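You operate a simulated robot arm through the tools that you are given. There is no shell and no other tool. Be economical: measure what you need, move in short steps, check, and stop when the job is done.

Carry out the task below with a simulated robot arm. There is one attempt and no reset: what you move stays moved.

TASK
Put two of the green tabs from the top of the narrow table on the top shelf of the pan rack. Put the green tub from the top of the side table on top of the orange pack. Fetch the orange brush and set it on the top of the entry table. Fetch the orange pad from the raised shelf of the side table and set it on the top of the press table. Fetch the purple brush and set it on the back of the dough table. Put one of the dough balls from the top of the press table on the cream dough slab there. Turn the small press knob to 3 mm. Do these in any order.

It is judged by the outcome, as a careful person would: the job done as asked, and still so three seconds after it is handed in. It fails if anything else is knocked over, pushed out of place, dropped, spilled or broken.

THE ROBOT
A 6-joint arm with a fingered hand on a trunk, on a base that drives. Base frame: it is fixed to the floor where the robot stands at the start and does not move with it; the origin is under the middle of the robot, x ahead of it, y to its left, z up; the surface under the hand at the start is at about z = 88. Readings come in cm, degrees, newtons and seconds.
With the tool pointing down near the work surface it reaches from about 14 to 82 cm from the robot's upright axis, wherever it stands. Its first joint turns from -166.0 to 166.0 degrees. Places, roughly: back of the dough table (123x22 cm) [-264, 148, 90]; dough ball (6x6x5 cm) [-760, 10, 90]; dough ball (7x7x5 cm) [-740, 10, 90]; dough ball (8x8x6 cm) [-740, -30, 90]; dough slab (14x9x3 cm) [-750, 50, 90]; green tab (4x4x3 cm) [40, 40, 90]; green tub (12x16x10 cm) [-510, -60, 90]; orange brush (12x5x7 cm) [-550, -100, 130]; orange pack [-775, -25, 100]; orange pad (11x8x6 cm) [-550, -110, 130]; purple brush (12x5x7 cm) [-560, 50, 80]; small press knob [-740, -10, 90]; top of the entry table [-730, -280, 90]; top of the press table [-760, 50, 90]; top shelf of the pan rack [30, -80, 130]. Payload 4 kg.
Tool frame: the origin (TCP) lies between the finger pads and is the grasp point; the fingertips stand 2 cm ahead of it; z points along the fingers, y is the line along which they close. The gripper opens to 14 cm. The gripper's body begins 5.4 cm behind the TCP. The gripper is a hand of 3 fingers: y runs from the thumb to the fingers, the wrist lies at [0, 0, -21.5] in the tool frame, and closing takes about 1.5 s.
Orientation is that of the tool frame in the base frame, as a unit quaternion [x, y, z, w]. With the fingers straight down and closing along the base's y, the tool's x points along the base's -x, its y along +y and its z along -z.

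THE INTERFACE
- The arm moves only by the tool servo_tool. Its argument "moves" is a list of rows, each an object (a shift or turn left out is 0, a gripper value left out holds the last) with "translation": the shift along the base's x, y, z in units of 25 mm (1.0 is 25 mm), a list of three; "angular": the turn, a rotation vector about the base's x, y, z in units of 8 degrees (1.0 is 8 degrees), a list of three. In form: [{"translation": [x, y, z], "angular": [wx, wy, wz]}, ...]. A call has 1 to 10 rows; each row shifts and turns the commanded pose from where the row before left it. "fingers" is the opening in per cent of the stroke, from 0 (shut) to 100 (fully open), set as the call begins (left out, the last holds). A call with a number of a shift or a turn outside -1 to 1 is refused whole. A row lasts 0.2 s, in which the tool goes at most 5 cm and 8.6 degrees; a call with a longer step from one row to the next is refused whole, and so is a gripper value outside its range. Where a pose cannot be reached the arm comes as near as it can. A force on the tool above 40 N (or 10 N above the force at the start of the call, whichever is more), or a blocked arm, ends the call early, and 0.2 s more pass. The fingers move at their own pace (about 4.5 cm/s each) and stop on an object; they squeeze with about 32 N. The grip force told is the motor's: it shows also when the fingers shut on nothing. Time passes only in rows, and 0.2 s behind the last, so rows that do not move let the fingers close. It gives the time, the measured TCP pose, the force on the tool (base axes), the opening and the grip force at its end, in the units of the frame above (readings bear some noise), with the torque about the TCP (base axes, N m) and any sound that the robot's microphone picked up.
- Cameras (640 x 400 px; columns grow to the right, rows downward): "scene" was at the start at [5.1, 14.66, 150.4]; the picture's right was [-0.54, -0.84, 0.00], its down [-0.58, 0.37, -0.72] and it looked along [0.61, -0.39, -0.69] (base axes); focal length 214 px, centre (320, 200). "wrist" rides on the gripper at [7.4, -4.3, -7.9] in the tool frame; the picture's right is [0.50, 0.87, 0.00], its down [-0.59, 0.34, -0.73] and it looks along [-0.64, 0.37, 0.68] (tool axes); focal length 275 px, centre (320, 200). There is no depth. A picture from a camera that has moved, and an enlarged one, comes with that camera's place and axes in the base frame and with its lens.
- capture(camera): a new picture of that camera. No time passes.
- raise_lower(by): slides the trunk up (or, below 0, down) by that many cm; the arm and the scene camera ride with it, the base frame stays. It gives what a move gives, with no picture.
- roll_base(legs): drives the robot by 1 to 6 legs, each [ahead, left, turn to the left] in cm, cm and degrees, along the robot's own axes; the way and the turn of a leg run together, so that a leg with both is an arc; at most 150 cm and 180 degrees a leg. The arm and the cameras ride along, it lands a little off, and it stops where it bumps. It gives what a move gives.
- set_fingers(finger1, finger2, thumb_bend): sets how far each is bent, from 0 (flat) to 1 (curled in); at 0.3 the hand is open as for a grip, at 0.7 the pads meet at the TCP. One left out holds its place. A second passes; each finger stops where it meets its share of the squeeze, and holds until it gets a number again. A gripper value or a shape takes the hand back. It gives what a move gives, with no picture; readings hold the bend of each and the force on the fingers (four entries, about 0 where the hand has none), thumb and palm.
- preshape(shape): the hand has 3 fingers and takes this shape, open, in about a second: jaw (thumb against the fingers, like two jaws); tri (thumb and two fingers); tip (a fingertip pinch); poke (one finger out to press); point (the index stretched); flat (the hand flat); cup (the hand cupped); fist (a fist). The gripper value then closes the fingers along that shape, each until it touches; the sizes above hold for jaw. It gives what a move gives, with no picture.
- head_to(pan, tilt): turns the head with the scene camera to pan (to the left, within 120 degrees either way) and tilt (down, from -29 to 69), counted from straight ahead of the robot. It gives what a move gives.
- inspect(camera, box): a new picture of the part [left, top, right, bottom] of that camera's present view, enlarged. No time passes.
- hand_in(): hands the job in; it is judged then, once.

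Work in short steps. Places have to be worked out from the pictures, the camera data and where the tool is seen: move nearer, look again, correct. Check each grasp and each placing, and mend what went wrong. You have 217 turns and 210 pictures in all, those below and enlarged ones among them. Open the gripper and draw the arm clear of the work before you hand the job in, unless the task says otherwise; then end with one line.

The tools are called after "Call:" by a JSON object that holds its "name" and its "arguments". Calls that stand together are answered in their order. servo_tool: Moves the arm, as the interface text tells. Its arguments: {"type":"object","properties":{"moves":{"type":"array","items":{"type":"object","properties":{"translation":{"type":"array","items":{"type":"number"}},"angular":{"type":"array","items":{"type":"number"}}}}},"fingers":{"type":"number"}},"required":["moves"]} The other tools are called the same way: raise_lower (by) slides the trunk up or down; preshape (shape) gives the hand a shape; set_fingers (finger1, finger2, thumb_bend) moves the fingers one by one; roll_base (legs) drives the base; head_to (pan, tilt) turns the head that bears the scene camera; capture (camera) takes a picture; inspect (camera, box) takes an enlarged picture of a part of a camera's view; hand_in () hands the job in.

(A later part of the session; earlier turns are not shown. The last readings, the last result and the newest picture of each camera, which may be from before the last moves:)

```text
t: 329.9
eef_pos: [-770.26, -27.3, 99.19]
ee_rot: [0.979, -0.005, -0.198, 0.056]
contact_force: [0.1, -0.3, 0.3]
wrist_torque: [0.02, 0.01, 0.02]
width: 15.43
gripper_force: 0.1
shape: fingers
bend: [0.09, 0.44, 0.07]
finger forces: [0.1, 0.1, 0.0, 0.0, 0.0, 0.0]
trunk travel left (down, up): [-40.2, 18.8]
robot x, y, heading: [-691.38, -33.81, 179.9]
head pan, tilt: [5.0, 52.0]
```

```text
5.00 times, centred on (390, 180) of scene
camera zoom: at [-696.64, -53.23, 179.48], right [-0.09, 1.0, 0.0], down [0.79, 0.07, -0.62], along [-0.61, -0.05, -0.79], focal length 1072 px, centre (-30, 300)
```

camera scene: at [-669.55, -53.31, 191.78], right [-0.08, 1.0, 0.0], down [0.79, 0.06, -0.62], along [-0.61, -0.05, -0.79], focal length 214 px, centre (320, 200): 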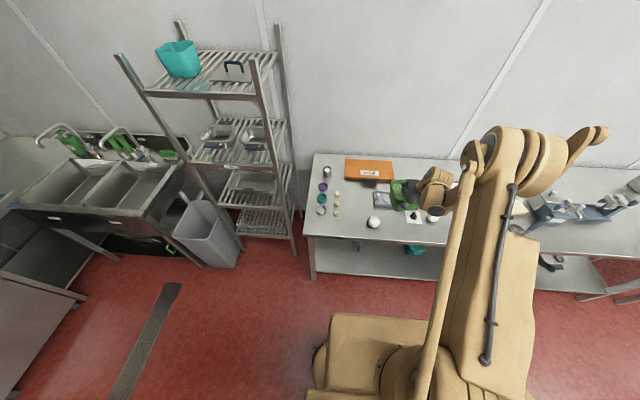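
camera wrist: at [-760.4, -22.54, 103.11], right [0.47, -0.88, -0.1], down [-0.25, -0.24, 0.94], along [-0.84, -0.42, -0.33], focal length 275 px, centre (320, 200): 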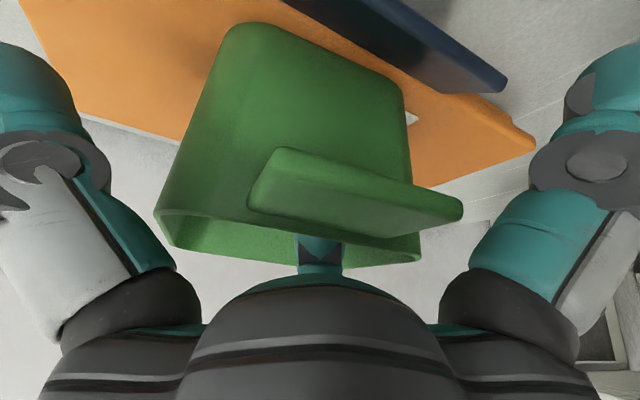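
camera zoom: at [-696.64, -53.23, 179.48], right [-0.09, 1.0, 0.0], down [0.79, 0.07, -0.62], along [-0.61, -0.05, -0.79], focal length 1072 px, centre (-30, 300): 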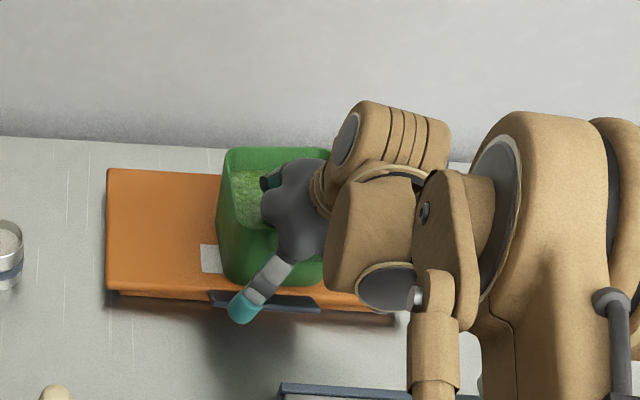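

Tub released and sitting flat. Raise the trunk straight up to withdraw finger 2.

Call:
{"name": "raise_lower", "arguments": {"by": 5}}

Call:
{"name": "capture", "arguments": {"camera": "wrist"}}

Call:
{"name": "raise_lower", "arguments": {"by": 10}}

Call:
{"name": "inspect", "arguments": {"camera": "scene", "box": [310, 120, 450, 240]}}

```text
t: 330.9
eef_pos: [-770.33, -27.41, 104.27]
ee_rot: [0.978, -0.004, -0.198, 0.056]
contact_force: [0.2, -0.1, 0.1]
wrist_torque: [0.01, 0.01, -0.02]
width: 15.42
gripper_force: 0.1
shape: fingers
bend: [0.09, 0.44, 0.07]
finger forces: [0.1, 0.0, 0.0, 0.0, 0.0, 0.0]
trunk travel left (down, up): [-45.2, 13.8]
robot x, y, heading: [-691.61, -33.46, 180.2]
head pan, tilt: [5.0, 52.0]
```

```text
94 pictures are left
camera wrist: at [-760.43, -22.54, 108.08], right [0.47, -0.88, -0.1], down [-0.25, -0.24, 0.94], along [-0.84, -0.42, -0.33], focal length 275 px, centre (320, 200)
```

wrist: 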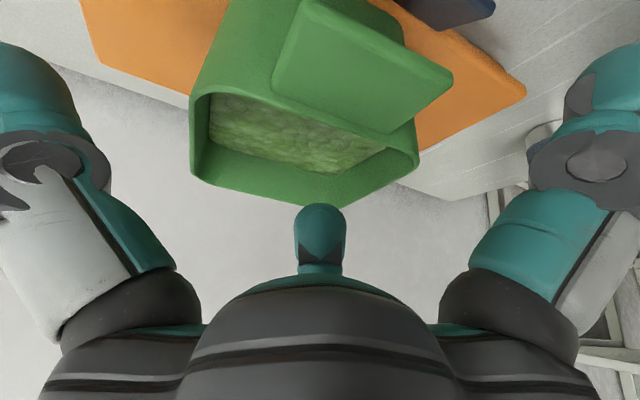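

```text
t: 332.2
eef_pos: [-770.36, -27.41, 114.17]
ee_rot: [0.978, -0.004, -0.199, 0.056]
contact_force: [0.8, -0.2, 0.2]
wrist_torque: [0.01, -0.01, 0.01]
width: 15.39
gripper_force: 0.0
shape: fingers
bend: [0.09, 0.44, 0.07]
finger forces: [0.0, 0.1, 0.0, 0.0, 0.0, 0.0]
trunk travel left (down, up): [-55.2, 3.8]
robot x, y, heading: [-691.18, -33.6, 179.9]
head pan, tilt: [5.0, 52.0]
```

```text
3.33 times, centred on (380, 180) of scene
camera zoom: at [-696.7, -53.22, 194.47], right [-0.09, 1.0, 0.0], down [0.79, 0.07, -0.62], along [-0.61, -0.05, -0.79], focal length 715 px, centre (120, 267)
```

zoom: 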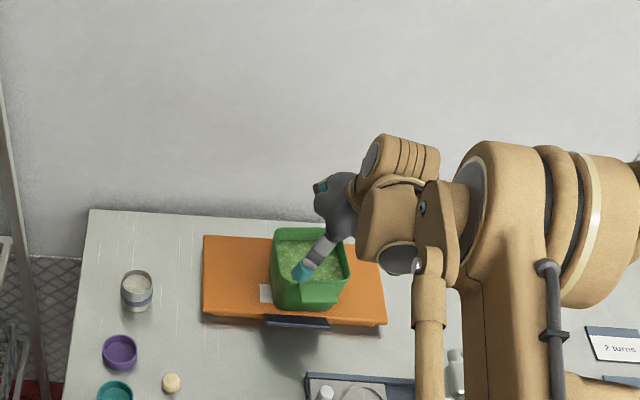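

Tub sits on the pack, contents intact. Retract, restore vertical tool and the jaw shape.

Call:
{"name": "servo_tool", "arguments": {"moves": [{"translation": [1, 0.2, 0]}, {"translation": [1, 0.2, 0]}, {"translation": [1, 0.2, 0]}, {"translation": [1, 0.2, 0]}, {"angular": [0.2, -0.45, 0]}, {"angular": [0.2, -0.45, 0]}, {"angular": [0.2, -0.45, 0]}, {"angular": [0.2, -0.45, 0]}, {"angular": [0, -0.5, 0]}, {"angular": [0, -0.55, 0]}]}}

Call:
{"name": "preshape", "arguments": {"shape": "jaw"}}

Call:
{"name": "head_to", "arguments": {"pan": -5, "tilt": 62}}

Call:
{"name": "capture", "arguments": {"camera": "scene"}}

Call:
{"name": "capture", "arguments": {"camera": "wrist"}}

```text
t: 334.4
eef_pos: [-760.33, -25.29, 114.27]
ee_rot: [1.0, -0.001, -0.001, 0.0]
contact_force: [0.0, -0.4, 0.1]
wrist_torque: [0.01, -0.01, -0.01]
width: 15.43
gripper_force: 0.0
shape: fingers
bend: [0.09, 0.44, 0.07]
finger forces: [0.1, 0.1, 0.0, 0.0, 0.1, 0.0]
trunk travel left (down, up): [-55.2, 3.8]
robot x, y, heading: [-691.19, -33.59, 179.8]
head pan, tilt: [5.0, 52.0]
```

```text
t: 335.3
eef_pos: [-760.42, -25.27, 114.36]
ee_rot: [1.0, -0.001, -0.001, 0.0]
contact_force: [0.1, -0.7, 0.3]
wrist_torque: [-0.02, 0.0, -0.01]
width: 14.0
gripper_force: 0.1
shape: jaw
bend: [0.3, 0.3, 0.3]
finger forces: [0.0, 0.0, 0.1, 0.0, 0.0, 0.0]
trunk travel left (down, up): [-55.2, 3.8]
robot x, y, heading: [-691.11, -33.48, 179.9]
head pan, tilt: [5.0, 52.0]
```

```text
t: 336.0
eef_pos: [-760.33, -25.36, 114.28]
ee_rot: [1.0, -0.001, -0.001, 0.0]
contact_force: [-0.3, -0.6, -0.1]
wrist_torque: [0.03, 0.06, 0.03]
width: 13.97
gripper_force: 0.1
shape: jaw
bend: [0.3, 0.3, 0.3]
finger forces: [0.1, 0.0, 0.0, 0.1, 0.0, 0.0]
trunk travel left (down, up): [-55.2, 3.8]
robot x, y, heading: [-691.13, -33.98, 180.1]
head pan, tilt: [-5.0, 62.0]
```

```text
92 pictures are left
camera scene: at [-695.6, -52.02, 193.26], right [0.09, 1.0, 0.0], down [0.88, -0.08, -0.47], along [-0.47, 0.04, -0.88], focal length 214 px, centre (320, 200)
```

scene: 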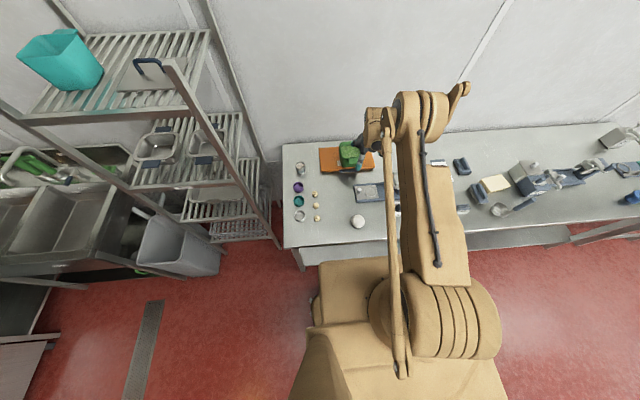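

```text
91 pictures are left
camera wrist: at [-752.87, -21.11, 122.15], right [0.5, -0.87, 0.0], down [-0.59, -0.34, 0.74], along [-0.64, -0.37, -0.68], focal length 275 px, centre (320, 200)
```

wrist: 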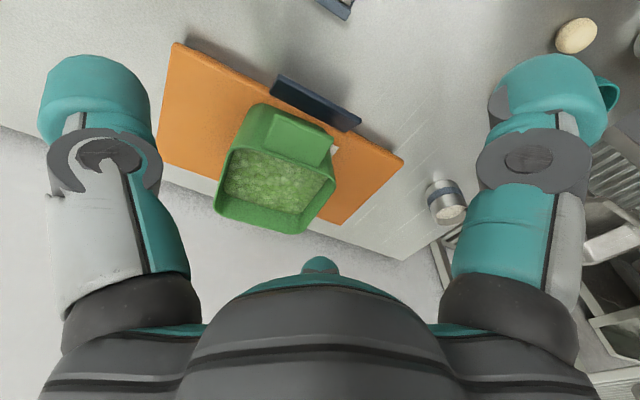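

Next, the knob and dough ball. Back off 18, strafe north 30 and view.

Call:
{"name": "roll_base", "arguments": {"legs": [[-20, 0, 0], [0, -52, 0]]}}

Call:
{"name": "head_to", "arguments": {"pan": 10, "tilt": 50}}

Call:
{"name": "capture", "arguments": {"camera": "scene"}}

Call:
{"name": "inspect", "arguments": {"camera": "scene", "box": [260, 130, 460, 260]}}

```text
t: 340.2
eef_pos: [-740.71, 25.32, 114.32]
ee_rot: [1.0, 0.008, -0.001, 0.001]
contact_force: [-0.4, -0.4, 0.3]
wrist_torque: [-0.02, 0.0, -0.01]
width: 13.99
gripper_force: 0.0
shape: jaw
bend: [0.3, 0.3, 0.3]
finger forces: [0.1, 0.1, 0.0, 0.0, 0.0, 0.0]
trunk travel left (down, up): [-55.2, 3.8]
robot x, y, heading: [-671.34, 18.53, -178.8]
head pan, tilt: [-5.0, 62.0]
```

```text
t: 341.0
eef_pos: [-740.66, 25.23, 114.29]
ee_rot: [1.0, 0.009, -0.001, 0.0]
contact_force: [-0.3, 0.0, -0.6]
wrist_torque: [-0.01, 0.0, 0.01]
width: 13.99
gripper_force: 0.0
shape: jaw
bend: [0.3, 0.3, 0.3]
finger forces: [0.0, 0.0, 0.1, 0.0, 0.0, 0.0]
trunk travel left (down, up): [-55.2, 3.8]
robot x, y, heading: [-671.44, 17.99, -179.0]
head pan, tilt: [10.0, 50.0]
```

```text
90 pictures are left
camera scene: at [-676.61, -2.17, 194.74], right [-0.19, 0.98, 0.0], down [0.75, 0.15, -0.64], along [-0.63, -0.12, -0.77], focal length 214 px, centre (320, 200)
```

scene: 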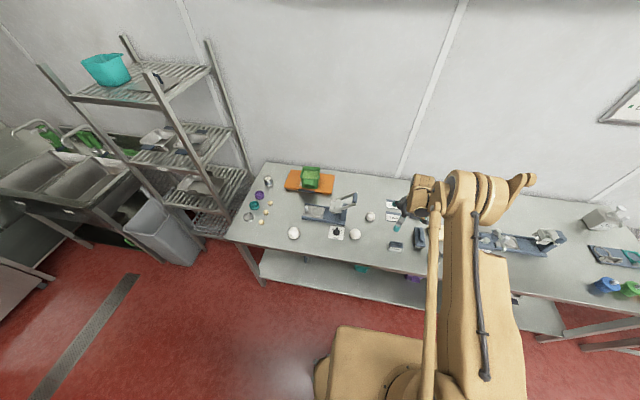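

```text
3.08 times, centred on (360, 195) of scene
camera zoom: at [-676.61, -2.17, 194.74], right [-0.19, 0.98, 0.0], down [0.75, 0.15, -0.64], along [-0.63, -0.12, -0.77], focal length 660 px, centre (197, 215)
```

zoom: 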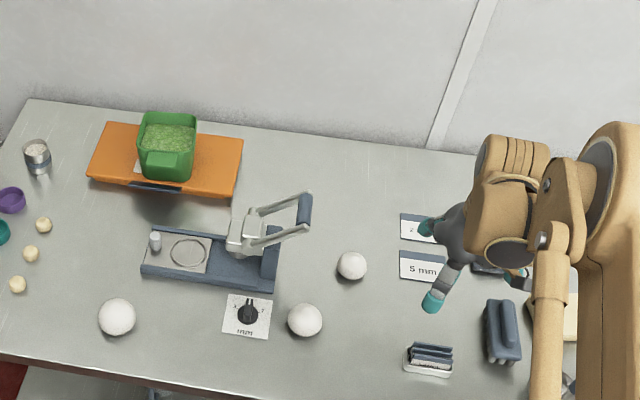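

Small ball near (-755,13). Roll forward 18 and move the hand near it for a wrist view.

Call:
{"name": "roll_base", "arguments": {"legs": [[17, 0, -1]]}}

Call:
{"name": "servo_tool", "arguments": {"moves": [{"translation": [0.6, -0.9, -0.3]}, {"translation": [0.6, -0.9, -0.3]}, {"translation": [0.6, -0.6, -0.3]}, {"translation": [0.4, -0.6, 0]}], "fingers": 65}}

Call:
{"name": "capture", "arguments": {"camera": "wrist"}}

Call:
{"name": "head_to", "arguments": {"pan": 10, "tilt": 60}}

Call:
{"name": "inspect", "arguments": {"camera": "scene", "box": [280, 60, 480, 220]}}

```text
t: 342.5
eef_pos: [-757.16, 26.25, 114.11]
ee_rot: [1.0, 0.002, 0.0, -0.001]
contact_force: [-0.2, 0.1, -0.3]
wrist_torque: [-0.02, -0.03, -0.01]
width: 14.0
gripper_force: 0.0
shape: jaw
bend: [0.3, 0.3, 0.3]
finger forces: [0.0, 0.1, 0.0, 0.1, 0.0, 0.0]
trunk travel left (down, up): [-55.2, 3.8]
robot x, y, heading: [-687.45, 18.01, -180.0]
head pan, tilt: [10.0, 50.0]
```

```text
t: 343.5
eef_pos: [-751.35, 18.61, 111.82]
ee_rot: [1.0, 0.001, -0.001, -0.001]
contact_force: [0.1, -0.7, -0.5]
wrist_torque: [0.0, 0.0, -0.03]
width: 9.17
gripper_force: 0.2
shape: jaw
bend: [0.28, 0.28, 0.27]
finger forces: [0.1, 0.0, 0.0, 0.0, 0.1, 0.0]
trunk travel left (down, up): [-55.2, 3.8]
robot x, y, heading: [-688.06, 18.12, -179.8]
head pan, tilt: [10.0, 50.0]
```

```text
88 pictures are left
camera wrist: at [-743.96, 22.74, 119.7], right [0.5, -0.86, 0.0], down [-0.59, -0.34, 0.74], along [-0.64, -0.37, -0.68], focal length 275 px, centre (320, 200)
```

wrist: 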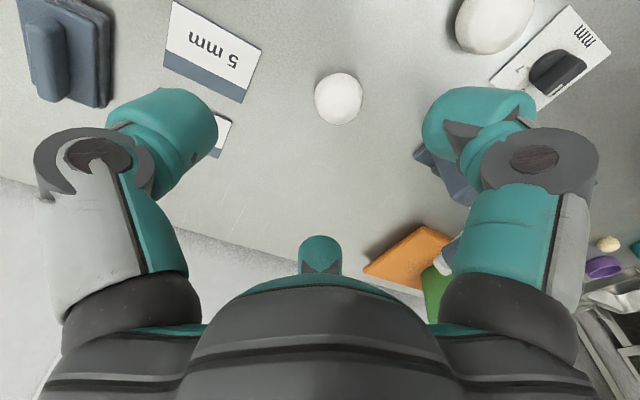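

```text
t: 344.2
eef_pos: [-751.47, 18.58, 111.89]
ee_rot: [1.0, 0.0, -0.001, 0.0]
contact_force: [-0.5, -0.6, 0.1]
wrist_torque: [-0.03, 0.01, 0.0]
width: 9.15
gripper_force: 0.1
shape: jaw
bend: [0.28, 0.28, 0.27]
finger forces: [0.0, 0.0, 0.0, 0.0, 0.1, 0.0]
trunk travel left (down, up): [-55.2, 3.8]
robot x, y, heading: [-687.58, 17.71, -179.7]
head pan, tilt: [10.0, 60.0]
```

```text
2.50 times, centred on (380, 140) of scene
camera zoom: at [-692.36, -2.02, 193.49], right [-0.18, 0.98, 0.0], down [0.85, 0.15, -0.5], along [-0.49, -0.09, -0.87], focal length 536 px, centre (170, 350)
```

zoom: 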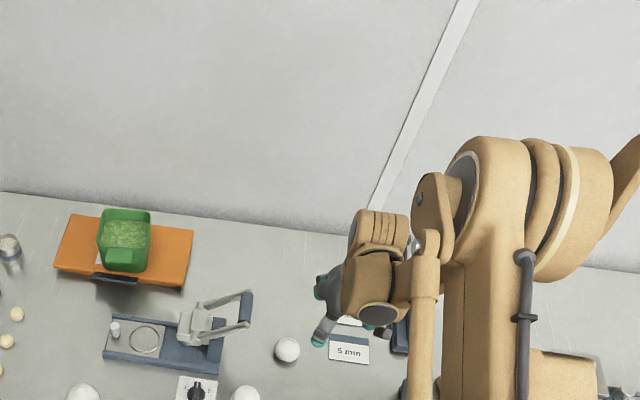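

Ball at (-755.9,13.6). Move over it and lower by trunk.

Call:
{"name": "servo_tool", "arguments": {"moves": [{"translation": [-0.9, -1, 0]}, {"translation": [-0.9, -1, 0]}]}}

Call:
{"name": "raise_lower", "arguments": {"by": -14}}

Call:
{"name": "capture", "arguments": {"camera": "wrist"}}

```text
t: 344.8
eef_pos: [-756.12, 13.65, 111.97]
ee_rot: [1.0, 0.001, -0.002, 0.001]
contact_force: [0.1, -0.8, 0.0]
wrist_torque: [0.0, -0.01, -0.02]
width: 9.15
gripper_force: 0.1
shape: jaw
bend: [0.28, 0.28, 0.27]
finger forces: [0.0, 0.1, 0.0, 0.0, 0.1, 0.0]
trunk travel left (down, up): [-55.2, 3.8]
robot x, y, heading: [-687.98, 18.38, -179.9]
head pan, tilt: [10.0, 60.0]
```

```text
t: 346.4
eef_pos: [-755.99, 13.82, 97.97]
ee_rot: [1.0, 0.0, -0.001, 0.0]
contact_force: [0.4, -0.9, -0.2]
wrist_torque: [0.0, -0.03, 0.0]
width: 9.12
gripper_force: 0.1
shape: jaw
bend: [0.28, 0.28, 0.27]
finger forces: [0.0, 0.0, 0.1, 0.0, 0.0, 0.0]
trunk travel left (down, up): [-41.2, 17.8]
robot x, y, heading: [-688.0, 18.04, -180.0]
head pan, tilt: [10.0, 60.0]
```

```text
86 pictures are left
camera wrist: at [-748.51, 17.93, 105.81], right [0.5, -0.86, 0.0], down [-0.59, -0.34, 0.74], along [-0.64, -0.37, -0.68], focal length 275 px, centre (320, 200)
```

wrist: 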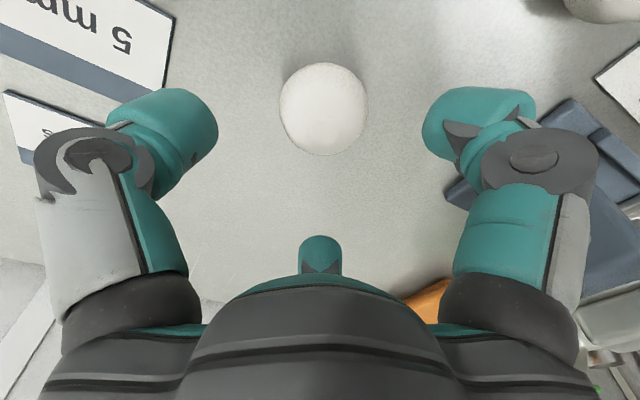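

Aligned; descend and grasp the ball gently.

Call:
{"name": "servo_tool", "arguments": {"moves": [{"translation": [0.1, 0, -0.8]}, {"translation": [0, 0, -0.8]}, {"translation": [0, 0, -0.6]}, {"translation": [0, 0, -0.4]}, {}]}}

Call:
{"name": "servo_tool", "arguments": {"moves": [{}, {}, {}, {}, {}, {}], "fingers": 20}}

Call:
{"name": "capture", "arguments": {"camera": "wrist"}}

```text
t: 347.6
eef_pos: [-753.72, 13.73, 94.58]
ee_rot: [1.0, 0.002, -0.002, 0.0]
contact_force: [0.4, -0.1, -0.1]
wrist_torque: [-0.01, 0.0, 0.02]
width: 9.14
gripper_force: 0.1
shape: jaw
bend: [0.28, 0.28, 0.27]
finger forces: [0.0, 0.1, 0.1, 0.0, 0.0, 0.0]
out of reach, approached as far as the arm can: row 2, 3, 4
trunk travel left (down, up): [-41.2, 17.8]
robot x, y, heading: [-688.09, 18.07, -180.1]
head pan, tilt: [10.0, 60.0]
```

```text
t: 349.1
eef_pos: [-753.81, 13.71, 94.69]
ee_rot: [1.0, 0.001, -0.002, 0.0]
contact_force: [-0.5, -0.3, 0.0]
wrist_torque: [0.01, 0.01, 0.0]
width: 2.82
gripper_force: 0.0
shape: jaw
bend: [0.49, 0.49, 0.48]
finger forces: [0.0, 0.0, 0.0, 0.0, 0.0, 0.0]
trunk travel left (down, up): [-41.2, 17.8]
robot x, y, heading: [-688.15, 17.94, -179.8]
head pan, tilt: [10.0, 60.0]
```

```text
85 pictures are left
camera wrist: at [-746.35, 18.01, 102.52], right [0.5, -0.86, 0.0], down [-0.58, -0.34, 0.74], along [-0.64, -0.37, -0.68], focal length 275 px, centre (320, 200)
```

wrist: 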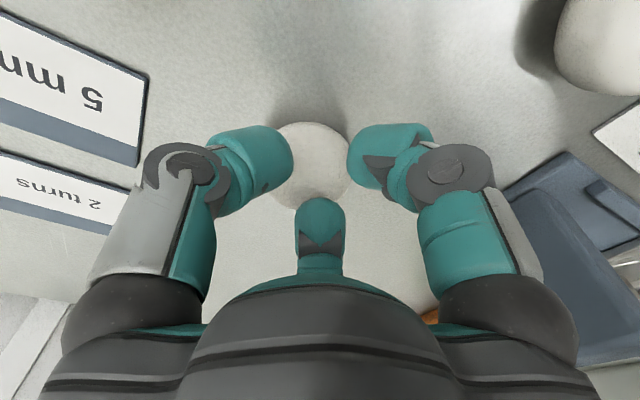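

Reach limit with the trunk high; the fingers closed above the ball. Reopen, lift, lower the trunk more.

Call:
{"name": "servo_tool", "arguments": {"moves": [{"translation": [0, 0, 1]}, {"translation": [0, 0, 1]}, {"translation": [0, 0, 1]}, {"translation": [0, 0, 1]}, {"translation": [0, 0, 1]}, {"translation": [-0.8, 0, 1]}], "fingers": 65}}

Call:
{"name": "raise_lower", "arguments": {"by": -13}}

Call:
{"name": "capture", "arguments": {"camera": "wrist"}}

```text
t: 350.4
eef_pos: [-755.89, 13.9, 109.84]
ee_rot: [1.0, 0.0, -0.001, 0.0]
contact_force: [-0.8, 0.2, 1.0]
wrist_torque: [0.01, -0.02, -0.03]
width: 9.07
gripper_force: 0.0
shape: jaw
bend: [0.29, 0.29, 0.27]
finger forces: [0.0, 0.0, 0.1, 0.0, 0.0, 0.0]
trunk travel left (down, up): [-41.2, 17.8]
robot x, y, heading: [-687.91, 18.17, -179.9]
head pan, tilt: [10.0, 60.0]
```

```text
t: 352.0
eef_pos: [-755.82, 13.93, 96.89]
ee_rot: [1.0, 0.001, -0.001, 0.0]
contact_force: [0.1, -0.7, 0.7]
wrist_torque: [0.0, -0.01, -0.02]
width: 9.05
gripper_force: 0.1
shape: jaw
bend: [0.29, 0.29, 0.27]
finger forces: [0.1, 0.0, 0.0, 0.0, 0.0, 0.0]
trunk travel left (down, up): [-28.2, 30.8]
robot x, y, heading: [-687.84, 17.86, -179.7]
head pan, tilt: [10.0, 60.0]
```

```text
84 pictures are left
camera wrist: at [-748.33, 18.07, 104.68], right [0.5, -0.86, 0.0], down [-0.59, -0.34, 0.74], along [-0.64, -0.37, -0.68], focal length 275 px, centre (320, 200)
```

wrist: 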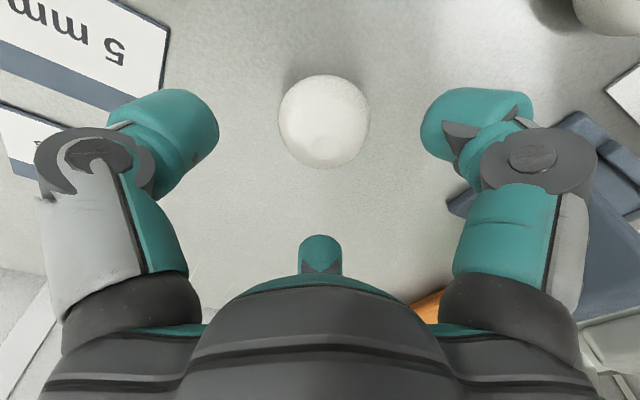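

Call:
{"name": "servo_tool", "arguments": {"moves": [{"translation": [0, -0.1, -0.8]}, {"translation": [0, 0, -0.8]}, {"translation": [0, 0, -0.6]}, {"translation": [0, 0, -0.1]}, {}]}}

Call:
{"name": "capture", "arguments": {"camera": "wrist"}}

```text
t: 353.2
eef_pos: [-755.87, 13.61, 91.01]
ee_rot: [1.0, 0.002, -0.001, 0.0]
contact_force: [-0.6, 0.1, -0.3]
wrist_torque: [0.01, 0.0, 0.01]
width: 9.06
gripper_force: 0.0
shape: jaw
bend: [0.29, 0.29, 0.27]
finger forces: [0.0, 0.0, 0.0, 0.0, 0.1, 0.1]
trunk travel left (down, up): [-28.2, 30.8]
robot x, y, heading: [-688.27, 17.96, -179.7]
head pan, tilt: [10.0, 60.0]
```

```text
83 pictures are left
camera wrist: at [-748.41, 17.89, 98.93], right [0.5, -0.86, 0.0], down [-0.59, -0.34, 0.74], along [-0.64, -0.37, -0.68], focal length 275 px, centre (320, 200)
```

wrist: 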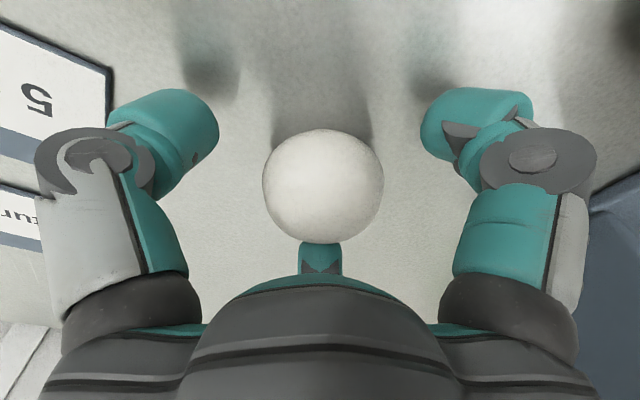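

Centred; close and lift.

Call:
{"name": "servo_tool", "arguments": {"moves": [{}, {}, {}, {}, {}, {}], "fingers": 0}}

Call:
{"name": "servo_tool", "arguments": {"moves": [{"translation": [0, 0, 0.6]}, {"translation": [0, 0, 1]}, {"translation": [0, 0, 1]}, {"translation": [0, 0, 1]}]}}

Call:
{"name": "capture", "arguments": {"camera": "wrist"}}

```text
t: 354.6
eef_pos: [-755.9, 13.77, 90.91]
ee_rot: [1.0, 0.001, -0.001, 0.0]
contact_force: [-0.3, -0.3, 0.0]
wrist_torque: [-0.01, 0.01, 0.01]
width: 4.68
gripper_force: 32.0
shape: jaw
bend: [0.41, 0.41, 0.42]
finger forces: [25.6, 25.2, 0.0, 0.0, 25.9, 0.1]
trunk travel left (down, up): [-28.2, 30.8]
robot x, y, heading: [-687.91, 17.89, -179.8]
head pan, tilt: [10.0, 60.0]
```

```text
t: 355.6
eef_pos: [-755.63, 13.65, 100.07]
ee_rot: [1.0, 0.001, -0.001, -0.001]
contact_force: [1.0, 0.6, -0.2]
wrist_torque: [0.02, 0.02, 0.01]
width: 4.68
gripper_force: 31.7
shape: jaw
bend: [0.41, 0.41, 0.42]
finger forces: [25.6, 25.2, 0.0, 0.0, 25.9, 0.1]
trunk travel left (down, up): [-28.2, 30.8]
robot x, y, heading: [-688.04, 18.17, -179.5]
head pan, tilt: [10.0, 60.0]
```

```text
82 pictures are left
camera wrist: at [-748.26, 17.86, 107.87], right [0.5, -0.86, 0.0], down [-0.59, -0.34, 0.74], along [-0.64, -0.37, -0.68], focal length 275 px, centre (320, 200)
```

wrist: 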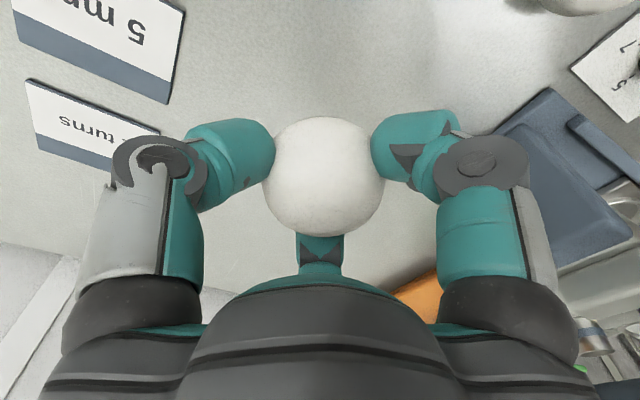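

Ball held. Raise 12 and strafe 32 toward the slab; look.

Call:
{"name": "raise_lower", "arguments": {"by": 12}}

Call:
{"name": "roll_base", "arguments": {"legs": [[0, -32, 0]]}}

Call:
{"name": "capture", "arguments": {"camera": "wrist"}}

Call:
{"name": "head_to", "arguments": {"pan": -5, "tilt": 55}}

Call:
{"name": "capture", "arguments": {"camera": "scene"}}

```text
t: 357.1
eef_pos: [-755.78, 13.71, 111.95]
ee_rot: [1.0, 0.001, 0.0, 0.0]
contact_force: [0.0, 0.1, -0.1]
wrist_torque: [-0.02, -0.01, 0.0]
width: 4.66
gripper_force: 31.8
shape: jaw
bend: [0.41, 0.41, 0.42]
finger forces: [25.6, 25.3, 0.0, 0.0, 25.7, 0.0]
trunk travel left (down, up): [-40.2, 18.8]
robot x, y, heading: [-687.82, 18.01, -179.7]
head pan, tilt: [10.0, 60.0]
```

```text
t: 359.2
eef_pos: [-755.87, 44.9, 111.97]
ee_rot: [1.0, 0.004, -0.001, 0.001]
contact_force: [0.4, 0.5, -0.7]
wrist_torque: [-0.01, 0.0, -0.05]
width: 4.68
gripper_force: 31.3
shape: jaw
bend: [0.41, 0.41, 0.42]
finger forces: [25.6, 25.2, 0.1, 0.1, 25.9, 0.1]
trunk travel left (down, up): [-40.2, 18.8]
robot x, y, heading: [-688.18, 49.82, -179.6]
head pan, tilt: [10.0, 60.0]
```

```text
81 pictures are left
camera wrist: at [-748.44, 49.21, 119.83], right [0.51, -0.86, 0.0], down [-0.58, -0.34, 0.74], along [-0.63, -0.37, -0.68], focal length 275 px, centre (320, 200)
```

wrist: 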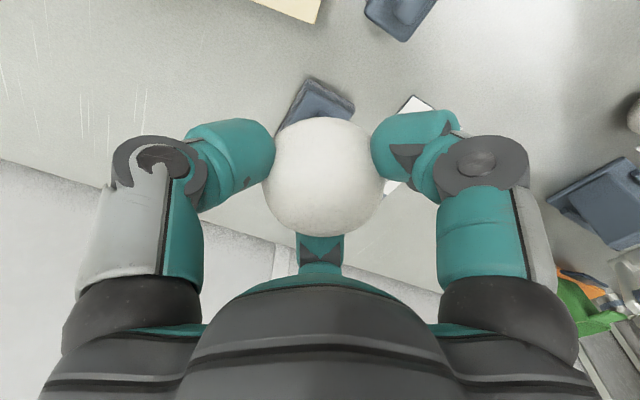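

```text
t: 360.0
eef_pos: [-755.89, 44.86, 111.97]
ee_rot: [1.0, 0.003, -0.002, 0.001]
contact_force: [0.3, -0.3, -0.8]
wrist_torque: [0.0, 0.02, 0.01]
width: 4.73
gripper_force: 32.6
shape: jaw
bend: [0.41, 0.41, 0.42]
finger forces: [25.6, 25.2, 0.1, 0.0, 25.9, 0.0]
trunk travel left (down, up): [-40.2, 18.8]
robot x, y, heading: [-688.62, 49.74, -179.7]
head pan, tilt: [-5.0, 55.0]
```

```text
80 pictures are left
camera scene: at [-693.02, 31.2, 179.09], right [0.08, 1.0, 0.0], down [0.82, -0.07, -0.57], along [-0.57, 0.05, -0.82], focal length 214 px, centre (320, 200)
```

scene: 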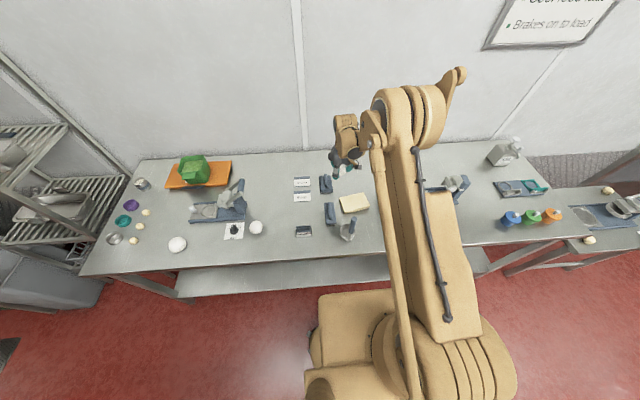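

Slab centre ≈ (-751,53). Move the ball over it and lower.

Call:
{"name": "servo_tool", "arguments": {"moves": [{"translation": [0.5, 0.9, 0]}, {"translation": [0.5, 0.9, 0]}, {"translation": [0.5, 0.9, 0]}, {"translation": [0.3, 0.6, 0]}]}}

Call:
{"name": "raise_lower", "arguments": {"by": -13}}

Call:
{"name": "capture", "arguments": {"camera": "wrist"}}

Call:
{"name": "inspect", "arguments": {"camera": "scene", "box": [300, 130, 420, 250]}}

```text
t: 361.0
eef_pos: [-751.3, 53.17, 111.98]
ee_rot: [1.0, 0.004, 0.0, -0.001]
contact_force: [0.4, 0.3, -1.0]
wrist_torque: [0.0, 0.02, -0.01]
width: 4.68
gripper_force: 32.3
shape: jaw
bend: [0.41, 0.41, 0.42]
finger forces: [25.7, 25.2, 0.0, 0.1, 25.8, 0.1]
trunk travel left (down, up): [-40.2, 18.8]
robot x, y, heading: [-688.02, 49.55, -179.6]
head pan, tilt: [-5.0, 55.0]
```

```text
t: 362.6
eef_pos: [-751.32, 53.04, 99.01]
ee_rot: [1.0, 0.004, -0.002, 0.0]
contact_force: [-0.7, -1.3, -0.6]
wrist_torque: [0.01, 0.01, 0.0]
width: 4.69
gripper_force: 32.0
shape: jaw
bend: [0.41, 0.41, 0.42]
finger forces: [25.6, 25.2, 0.1, 0.1, 25.8, 0.0]
trunk travel left (down, up): [-27.2, 31.8]
robot x, y, heading: [-688.13, 49.46, -179.8]
head pan, tilt: [-5.0, 55.0]
```

```text
79 pictures are left
camera wrist: at [-743.87, 57.31, 106.83], right [0.51, -0.86, 0.0], down [-0.58, -0.34, 0.74], along [-0.63, -0.37, -0.68], focal length 275 px, centre (320, 200)
```

wrist: 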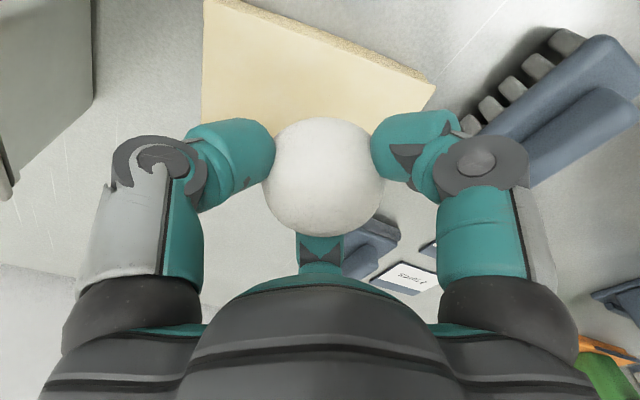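

```text
3.33 times, centred on (360, 190) of scene
camera zoom: at [-692.99, 31.24, 166.1], right [0.08, 1.0, 0.0], down [0.82, -0.07, -0.57], along [-0.57, 0.05, -0.82], focal length 715 px, centre (187, 233)
```

zoom: 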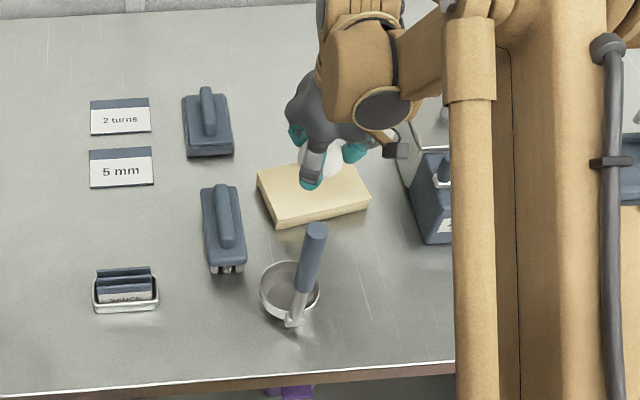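

Over the slab centre. Lower to contact.

Call:
{"name": "servo_tool", "arguments": {"moves": [{"translation": [0, 0, -0.8]}, {"translation": [0, 0, -0.8]}, {"translation": [0, 0, -0.2]}, {"translation": [0, 0, -0.15]}, {}]}}

Call:
{"name": "capture", "arguments": {"camera": "wrist"}}

```text
t: 363.8
eef_pos: [-751.29, 53.11, 93.98]
ee_rot: [1.0, 0.003, -0.001, 0.0]
contact_force: [-0.4, 0.3, -0.2]
wrist_torque: [-0.01, -0.02, 0.0]
width: 4.67
gripper_force: 31.9
shape: jaw
bend: [0.41, 0.41, 0.42]
finger forces: [25.7, 25.2, 0.1, 0.1, 25.8, 0.0]
trunk travel left (down, up): [-27.2, 31.8]
robot x, y, heading: [-687.84, 49.72, -180.0]
head pan, tilt: [-5.0, 55.0]
```

```text
77 pictures are left
camera wrist: at [-743.94, 57.41, 101.83], right [0.51, -0.86, 0.0], down [-0.58, -0.34, 0.74], along [-0.63, -0.37, -0.68], focal length 275 px, centre (320, 200)
```

wrist: 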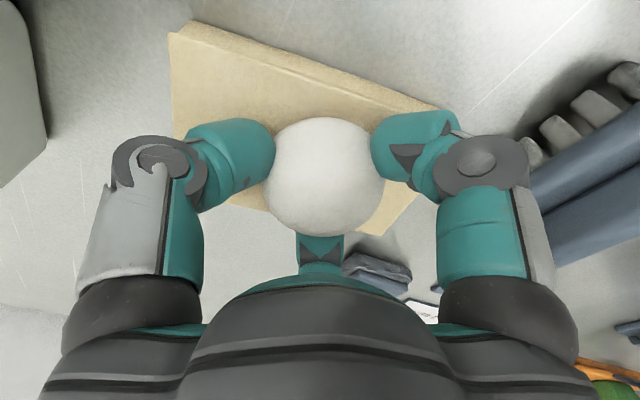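

Still no contact; creep down a bit more and release.

Call:
{"name": "servo_tool", "arguments": {"moves": [{"translation": [0, 0, -0.12]}, {"translation": [0, 0, -0.12]}, {"translation": [0, 0, -0.12]}, {}]}}

```text
t: 364.4
eef_pos: [-751.41, 53.16, 93.74]
ee_rot: [1.0, 0.004, -0.003, 0.0]
contact_force: [-1.9, -0.6, 29.8]
wrist_torque: [0.05, 0.0, 0.02]
width: 4.81
gripper_force: 32.3
shape: jaw
bend: [0.41, 0.41, 0.41]
finger forces: [35.7, 33.6, 0.1, 0.0, 38.3, 0.0]
trunk travel left (down, up): [-27.2, 31.8]
robot x, y, heading: [-687.78, 49.4, -179.7]
head pan, tilt: [-5.0, 55.0]
stopped in row 3: the force on the tool passed its limit at 46 N (the readings are from after the stop); the commanded pose is now the measured one
```

Contact. Back off a hair, open, and lift.

Call:
{"name": "servo_tool", "arguments": {"moves": [{"translation": [0, 0, 0.06]}, {}, {}, {}], "fingers": 60}}

Call:
{"name": "servo_tool", "arguments": {"moves": [{"translation": [0, 0, 0.5]}, {"translation": [0, 0, 1]}, {"translation": [0, 0, 1]}, {"translation": [0, 0, 1]}]}}

Call:
{"name": "capture", "arguments": {"camera": "wrist"}}

```text
t: 365.4
eef_pos: [-751.46, 53.31, 93.71]
ee_rot: [1.0, 0.004, -0.002, 0.0]
contact_force: [-0.1, -0.1, 0.2]
wrist_torque: [0.04, 0.01, 0.02]
width: 8.35
gripper_force: 0.0
shape: jaw
bend: [0.3, 0.3, 0.29]
finger forces: [0.0, 0.0, 0.1, 0.0, 0.1, 0.0]
trunk travel left (down, up): [-27.2, 31.8]
robot x, y, heading: [-687.82, 49.93, -180.0]
head pan, tilt: [-5.0, 55.0]
```

```text
t: 366.4
eef_pos: [-751.59, 52.96, 102.44]
ee_rot: [1.0, 0.004, -0.002, 0.001]
contact_force: [-0.5, 0.0, 1.2]
wrist_torque: [0.0, -0.01, 0.01]
width: 8.33
gripper_force: 0.0
shape: jaw
bend: [0.3, 0.3, 0.29]
finger forces: [0.1, 0.0, 0.0, 0.0, 0.0, 0.1]
trunk travel left (down, up): [-27.2, 31.8]
robot x, y, heading: [-687.87, 49.59, -179.7]
head pan, tilt: [-5.0, 55.0]
```

```text
76 pictures are left
camera wrist: at [-744.06, 57.2, 110.32], right [0.51, -0.86, 0.0], down [-0.58, -0.34, 0.74], along [-0.64, -0.37, -0.68], focal length 275 px, centre (320, 200)
```

wrist: 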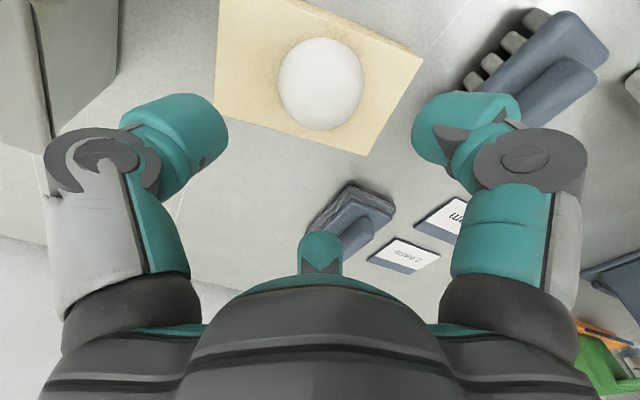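

Ball is on the slab. Next the knob: raise, strafe back south ~52 and look.

Call:
{"name": "raise_lower", "arguments": {"by": 12}}

Call:
{"name": "roll_base", "arguments": {"legs": [[0, 46, 0]]}}

Call:
{"name": "servo_tool", "arguments": {"moves": [{"translation": [1, -0.5, 0]}, {"translation": [1, -0.5, 0]}, {"translation": [1, -0.5, 0]}, {"translation": [0.8, -0.5, 0]}, {"translation": [0.6, 0, 0]}]}}

Call:
{"name": "capture", "arguments": {"camera": "wrist"}}

Call:
{"name": "head_to", "arguments": {"pan": 5, "tilt": 60}}

Call:
{"name": "capture", "arguments": {"camera": "scene"}}

```text
t: 367.9
eef_pos: [-751.61, 52.97, 114.31]
ee_rot: [1.0, 0.004, -0.002, 0.0]
contact_force: [0.1, 0.1, 0.1]
wrist_torque: [0.02, 0.01, 0.01]
width: 8.37
gripper_force: 0.1
shape: jaw
bend: [0.3, 0.3, 0.29]
finger forces: [0.1, 0.0, 0.1, 0.0, 0.1, 0.0]
trunk travel left (down, up): [-39.2, 19.8]
robot x, y, heading: [-688.06, 49.73, -179.3]
head pan, tilt: [-5.0, 55.0]
```

```text
t: 370.7
eef_pos: [-751.22, 6.71, 114.4]
ee_rot: [1.0, 0.004, -0.002, -0.001]
contact_force: [-0.3, -0.1, -0.7]
wrist_torque: [-0.02, 0.0, 0.0]
width: 8.37
gripper_force: 0.1
shape: jaw
bend: [0.3, 0.3, 0.29]
finger forces: [0.0, 0.0, 0.0, 0.0, 0.0, 0.0]
trunk travel left (down, up): [-39.2, 19.8]
robot x, y, heading: [-687.58, 3.59, -179.6]
head pan, tilt: [-5.0, 55.0]
```

```text
t: 371.9
eef_pos: [-740.12, 1.78, 114.23]
ee_rot: [1.0, 0.004, -0.001, 0.0]
contact_force: [0.2, 0.4, -0.6]
wrist_torque: [0.01, 0.01, 0.02]
width: 8.34
gripper_force: 0.0
shape: jaw
bend: [0.3, 0.3, 0.29]
finger forces: [0.1, 0.0, 0.1, 0.1, 0.1, 0.0]
trunk travel left (down, up): [-39.2, 19.8]
robot x, y, heading: [-687.72, 3.31, -179.1]
head pan, tilt: [-5.0, 55.0]
```

```text
75 pictures are left
camera wrist: at [-732.62, 6.02, 122.14], right [0.51, -0.86, 0.0], down [-0.58, -0.34, 0.74], along [-0.64, -0.37, -0.68], focal length 275 px, centre (320, 200)
```

wrist: 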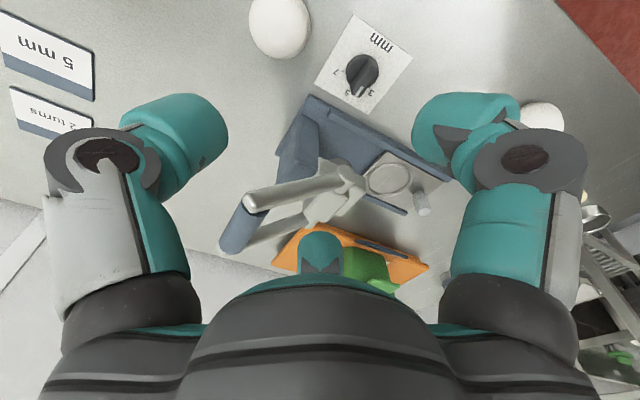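

```text
t: 372.6
eef_pos: [-740.19, 1.73, 114.21]
ee_rot: [1.0, 0.004, -0.002, 0.001]
contact_force: [-0.5, 0.5, -0.7]
wrist_torque: [0.0, 0.02, 0.02]
width: 8.34
gripper_force: 0.0
shape: jaw
bend: [0.3, 0.3, 0.29]
finger forces: [0.0, 0.0, 0.0, 0.1, 0.0, 0.1]
trunk travel left (down, up): [-39.2, 19.8]
robot x, y, heading: [-687.72, 3.7, -179.3]
head pan, tilt: [5.0, 60.0]
```

```text
74 pictures are left
camera scene: at [-692.06, -15.94, 177.49], right [-0.1, 1.0, 0.0], down [0.86, 0.08, -0.5], along [-0.5, -0.05, -0.87], focal length 214 px, centre (320, 200)
```

scene: 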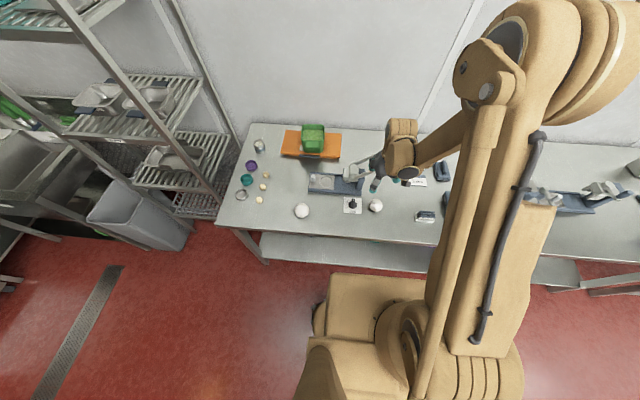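

Call:
{"name": "inspect", "arguments": {"camera": "wrist", "box": [305, 10, 425, 120]}}

Call:
{"name": "inspect", "arguments": {"camera": "scene", "box": [330, 185, 374, 220]}}

```text
3.64 times, centred on (365, 65) of wrist
camera zoom: at [-732.7, 6.01, 122.13], right [0.51, -0.86, 0.0], down [-0.58, -0.35, 0.74], along [-0.64, -0.37, -0.68], focal length 1001 px, centre (156, 691)
```

zoom: 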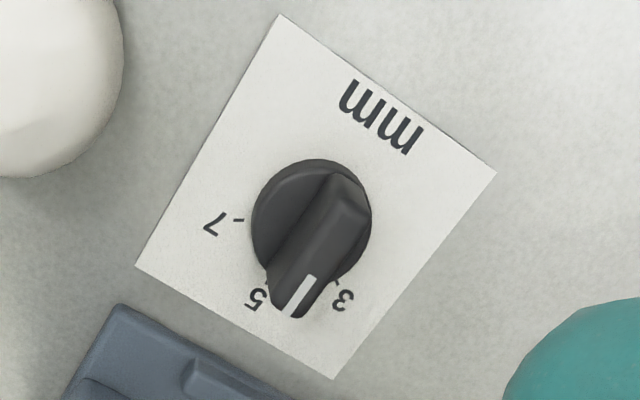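

```text
11.43 times, centred on (352, 202) of scene
camera zoom: at [-692.06, -15.94, 177.49], right [-0.1, 1.0, 0.0], down [0.86, 0.08, -0.5], along [-0.5, -0.05, -0.87], focal length 2451 px, centre (-46, 171)
```

zoom: 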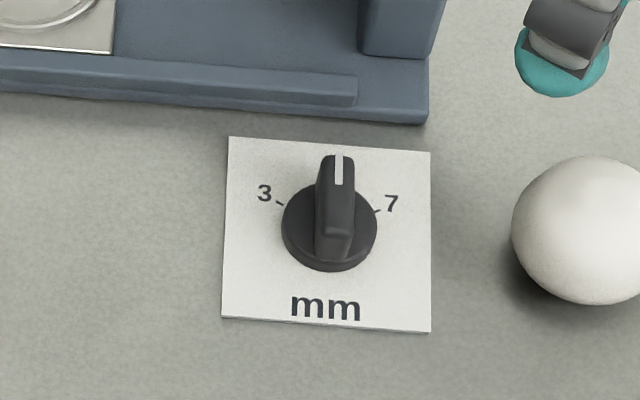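

The knob points at 5; "3" lies about +55° (counter-clockwise). I'll chuck-grip the knob: move over its centre (-742,-5.3), yaw +20° to keep digits off ball and press base.

Call:
{"name": "servo_tool", "arguments": {"moves": [{"translation": [-0.25, -0.95, 0], "angular": [0, 0, 0.84]}, {"translation": [-0.25, -0.95, 0], "angular": [0, 0, 0.84]}, {"translation": [-0.25, -0.9, 0], "angular": [0, 0, 0.84]}], "fingers": 42}}

Call:
{"name": "raise_lower", "arguments": {"by": -13}}

Call:
{"name": "capture", "arguments": {"camera": "wrist"}}

```text
t: 373.4
eef_pos: [-742.22, -5.22, 114.17]
ee_rot: [0.983, 0.181, -0.002, 0.0]
contact_force: [0.2, -0.4, 0.6]
wrist_torque: [0.01, -0.02, -0.01]
width: 5.92
gripper_force: 0.1
shape: jaw
bend: [0.37, 0.37, 0.36]
finger forces: [0.1, 0.0, 0.1, 0.0, 0.1, 0.0]
trunk travel left (down, up): [-39.2, 19.8]
robot x, y, heading: [-687.49, 3.89, -179.3]
head pan, tilt: [5.0, 60.0]
```

```text
t: 375.0
eef_pos: [-742.16, -5.12, 101.28]
ee_rot: [0.984, 0.18, -0.002, 0.0]
contact_force: [0.0, 0.6, -0.3]
wrist_torque: [0.03, -0.03, 0.01]
width: 5.9
gripper_force: 0.1
shape: jaw
bend: [0.37, 0.37, 0.36]
finger forces: [0.1, 0.0, 0.0, 0.0, 0.0, 0.0]
trunk travel left (down, up): [-26.2, 32.8]
robot x, y, heading: [-687.32, 3.36, -179.7]
head pan, tilt: [5.0, 60.0]
```

```text
71 pictures are left
camera wrist: at [-736.63, 1.39, 109.13], right [0.77, -0.63, 0.0], down [-0.43, -0.52, 0.74], along [-0.47, -0.57, -0.68], focal length 275 px, centre (320, 200)
```

wrist: 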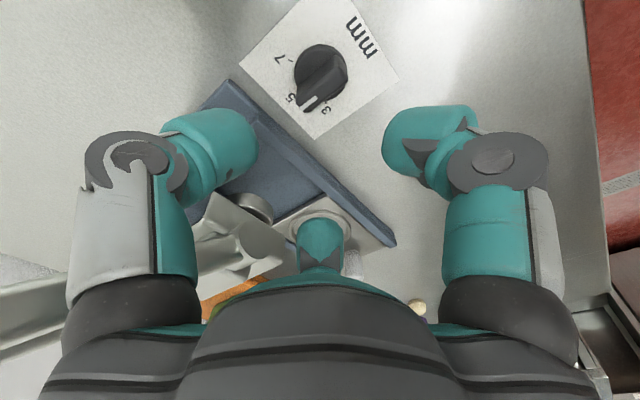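

Knob centre ≈ (-741.8,-5.1). Rotate another +10°, fine-centre, descend to z≈94 and check.

Call:
{"name": "servo_tool", "arguments": {"moves": [{"translation": [0.13, 0, -0.8], "angular": [0, 0, 0.63]}, {"translation": [0, 0, -0.8], "angular": [0, 0, 0.63]}, {"translation": [0, 0, -0.8]}, {"translation": [0, 0, -0.4]}, {}]}}

Call:
{"name": "capture", "arguments": {"camera": "wrist"}}

Call:
{"name": "inspect", "arguments": {"camera": "scene", "box": [310, 160, 410, 230]}}

```text
t: 376.2
eef_pos: [-741.72, -5.2, 94.19]
ee_rot: [0.964, 0.265, -0.001, 0.0]
contact_force: [-0.4, -1.2, 0.1]
wrist_torque: [0.01, -0.01, -0.02]
width: 5.95
gripper_force: 0.0
shape: jaw
bend: [0.37, 0.37, 0.36]
finger forces: [0.1, 0.0, 0.0, 0.0, 0.0, 0.1]
trunk travel left (down, up): [-26.2, 32.8]
robot x, y, heading: [-687.74, 3.2, -179.7]
head pan, tilt: [5.0, 60.0]
```

```text
70 pictures are left
camera wrist: at [-737.52, 2.22, 102.11], right [0.87, -0.49, 0.0], down [-0.33, -0.59, 0.74], along [-0.36, -0.64, -0.68], focal length 275 px, centre (320, 200)
```

wrist: 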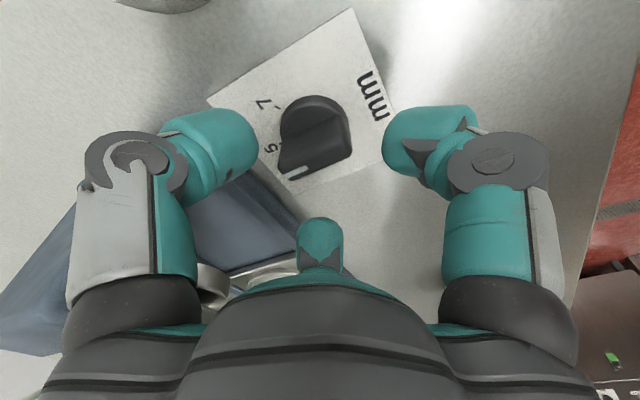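

```text
5.71 times, centred on (360, 195) of scene
camera zoom: at [-692.05, -15.95, 164.49], right [-0.1, 1.0, 0.0], down [0.86, 0.08, -0.5], along [-0.5, -0.05, -0.87], focal length 1226 px, centre (91, 229)
```

zoom: 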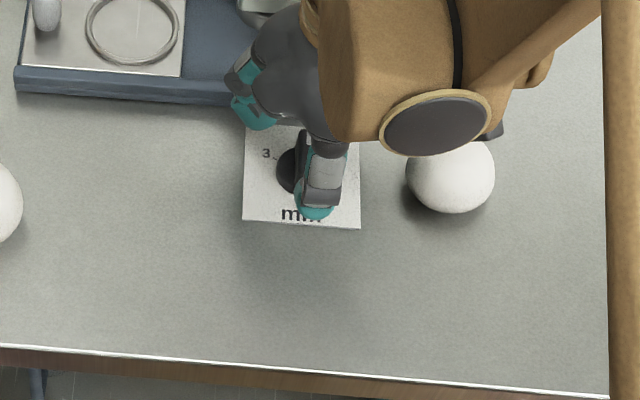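

Centred. Descend 3 cm, close on the knob.

Call:
{"name": "servo_tool", "arguments": {"moves": [{"translation": [0, 0, -0.5]}, {"translation": [0, 0, -0.4]}, {"translation": [0, 0, -0.25]}, {}]}}

Call:
{"name": "servo_tool", "arguments": {"moves": [{}, {}, {}, {}, {}], "fingers": 0}}

Call:
{"name": "capture", "arguments": {"camera": "wrist"}}

```text
t: 377.2
eef_pos: [-741.81, -5.11, 91.4]
ee_rot: [0.964, 0.266, -0.002, 0.0]
contact_force: [0.2, 0.0, 0.5]
wrist_torque: [-0.02, 0.04, 0.01]
width: 5.91
gripper_force: 0.0
shape: jaw
bend: [0.37, 0.37, 0.36]
finger forces: [0.1, 0.0, 0.0, 0.0, 0.0, 0.1]
trunk travel left (down, up): [-26.2, 32.8]
robot x, y, heading: [-687.59, 3.5, -179.8]
head pan, tilt: [5.0, 60.0]
```

```text
t: 378.4
eef_pos: [-741.9, -5.21, 91.4]
ee_rot: [0.964, 0.266, -0.002, 0.0]
contact_force: [2.3, -4.6, 6.0]
wrist_torque: [-0.4, 0.11, 0.0]
width: 1.83
gripper_force: 32.0
shape: jaw
bend: [0.97, 0.62, 0.56]
finger forces: [25.0, 43.8, 0.1, 0.0, 24.9, 0.0]
trunk travel left (down, up): [-26.2, 32.8]
robot x, y, heading: [-687.47, 3.75, -179.3]
head pan, tilt: [5.0, 60.0]
```

```text
68 pictures are left
camera wrist: at [-737.51, 2.12, 99.36], right [0.87, -0.49, 0.0], down [-0.33, -0.59, 0.74], along [-0.36, -0.64, -0.68], focal length 275 px, centre (320, 200)
```

wrist: 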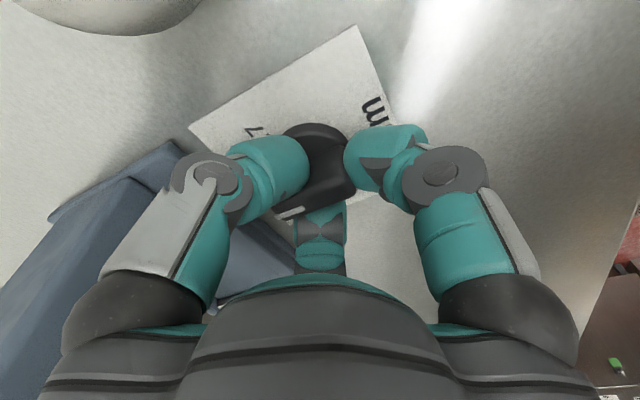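

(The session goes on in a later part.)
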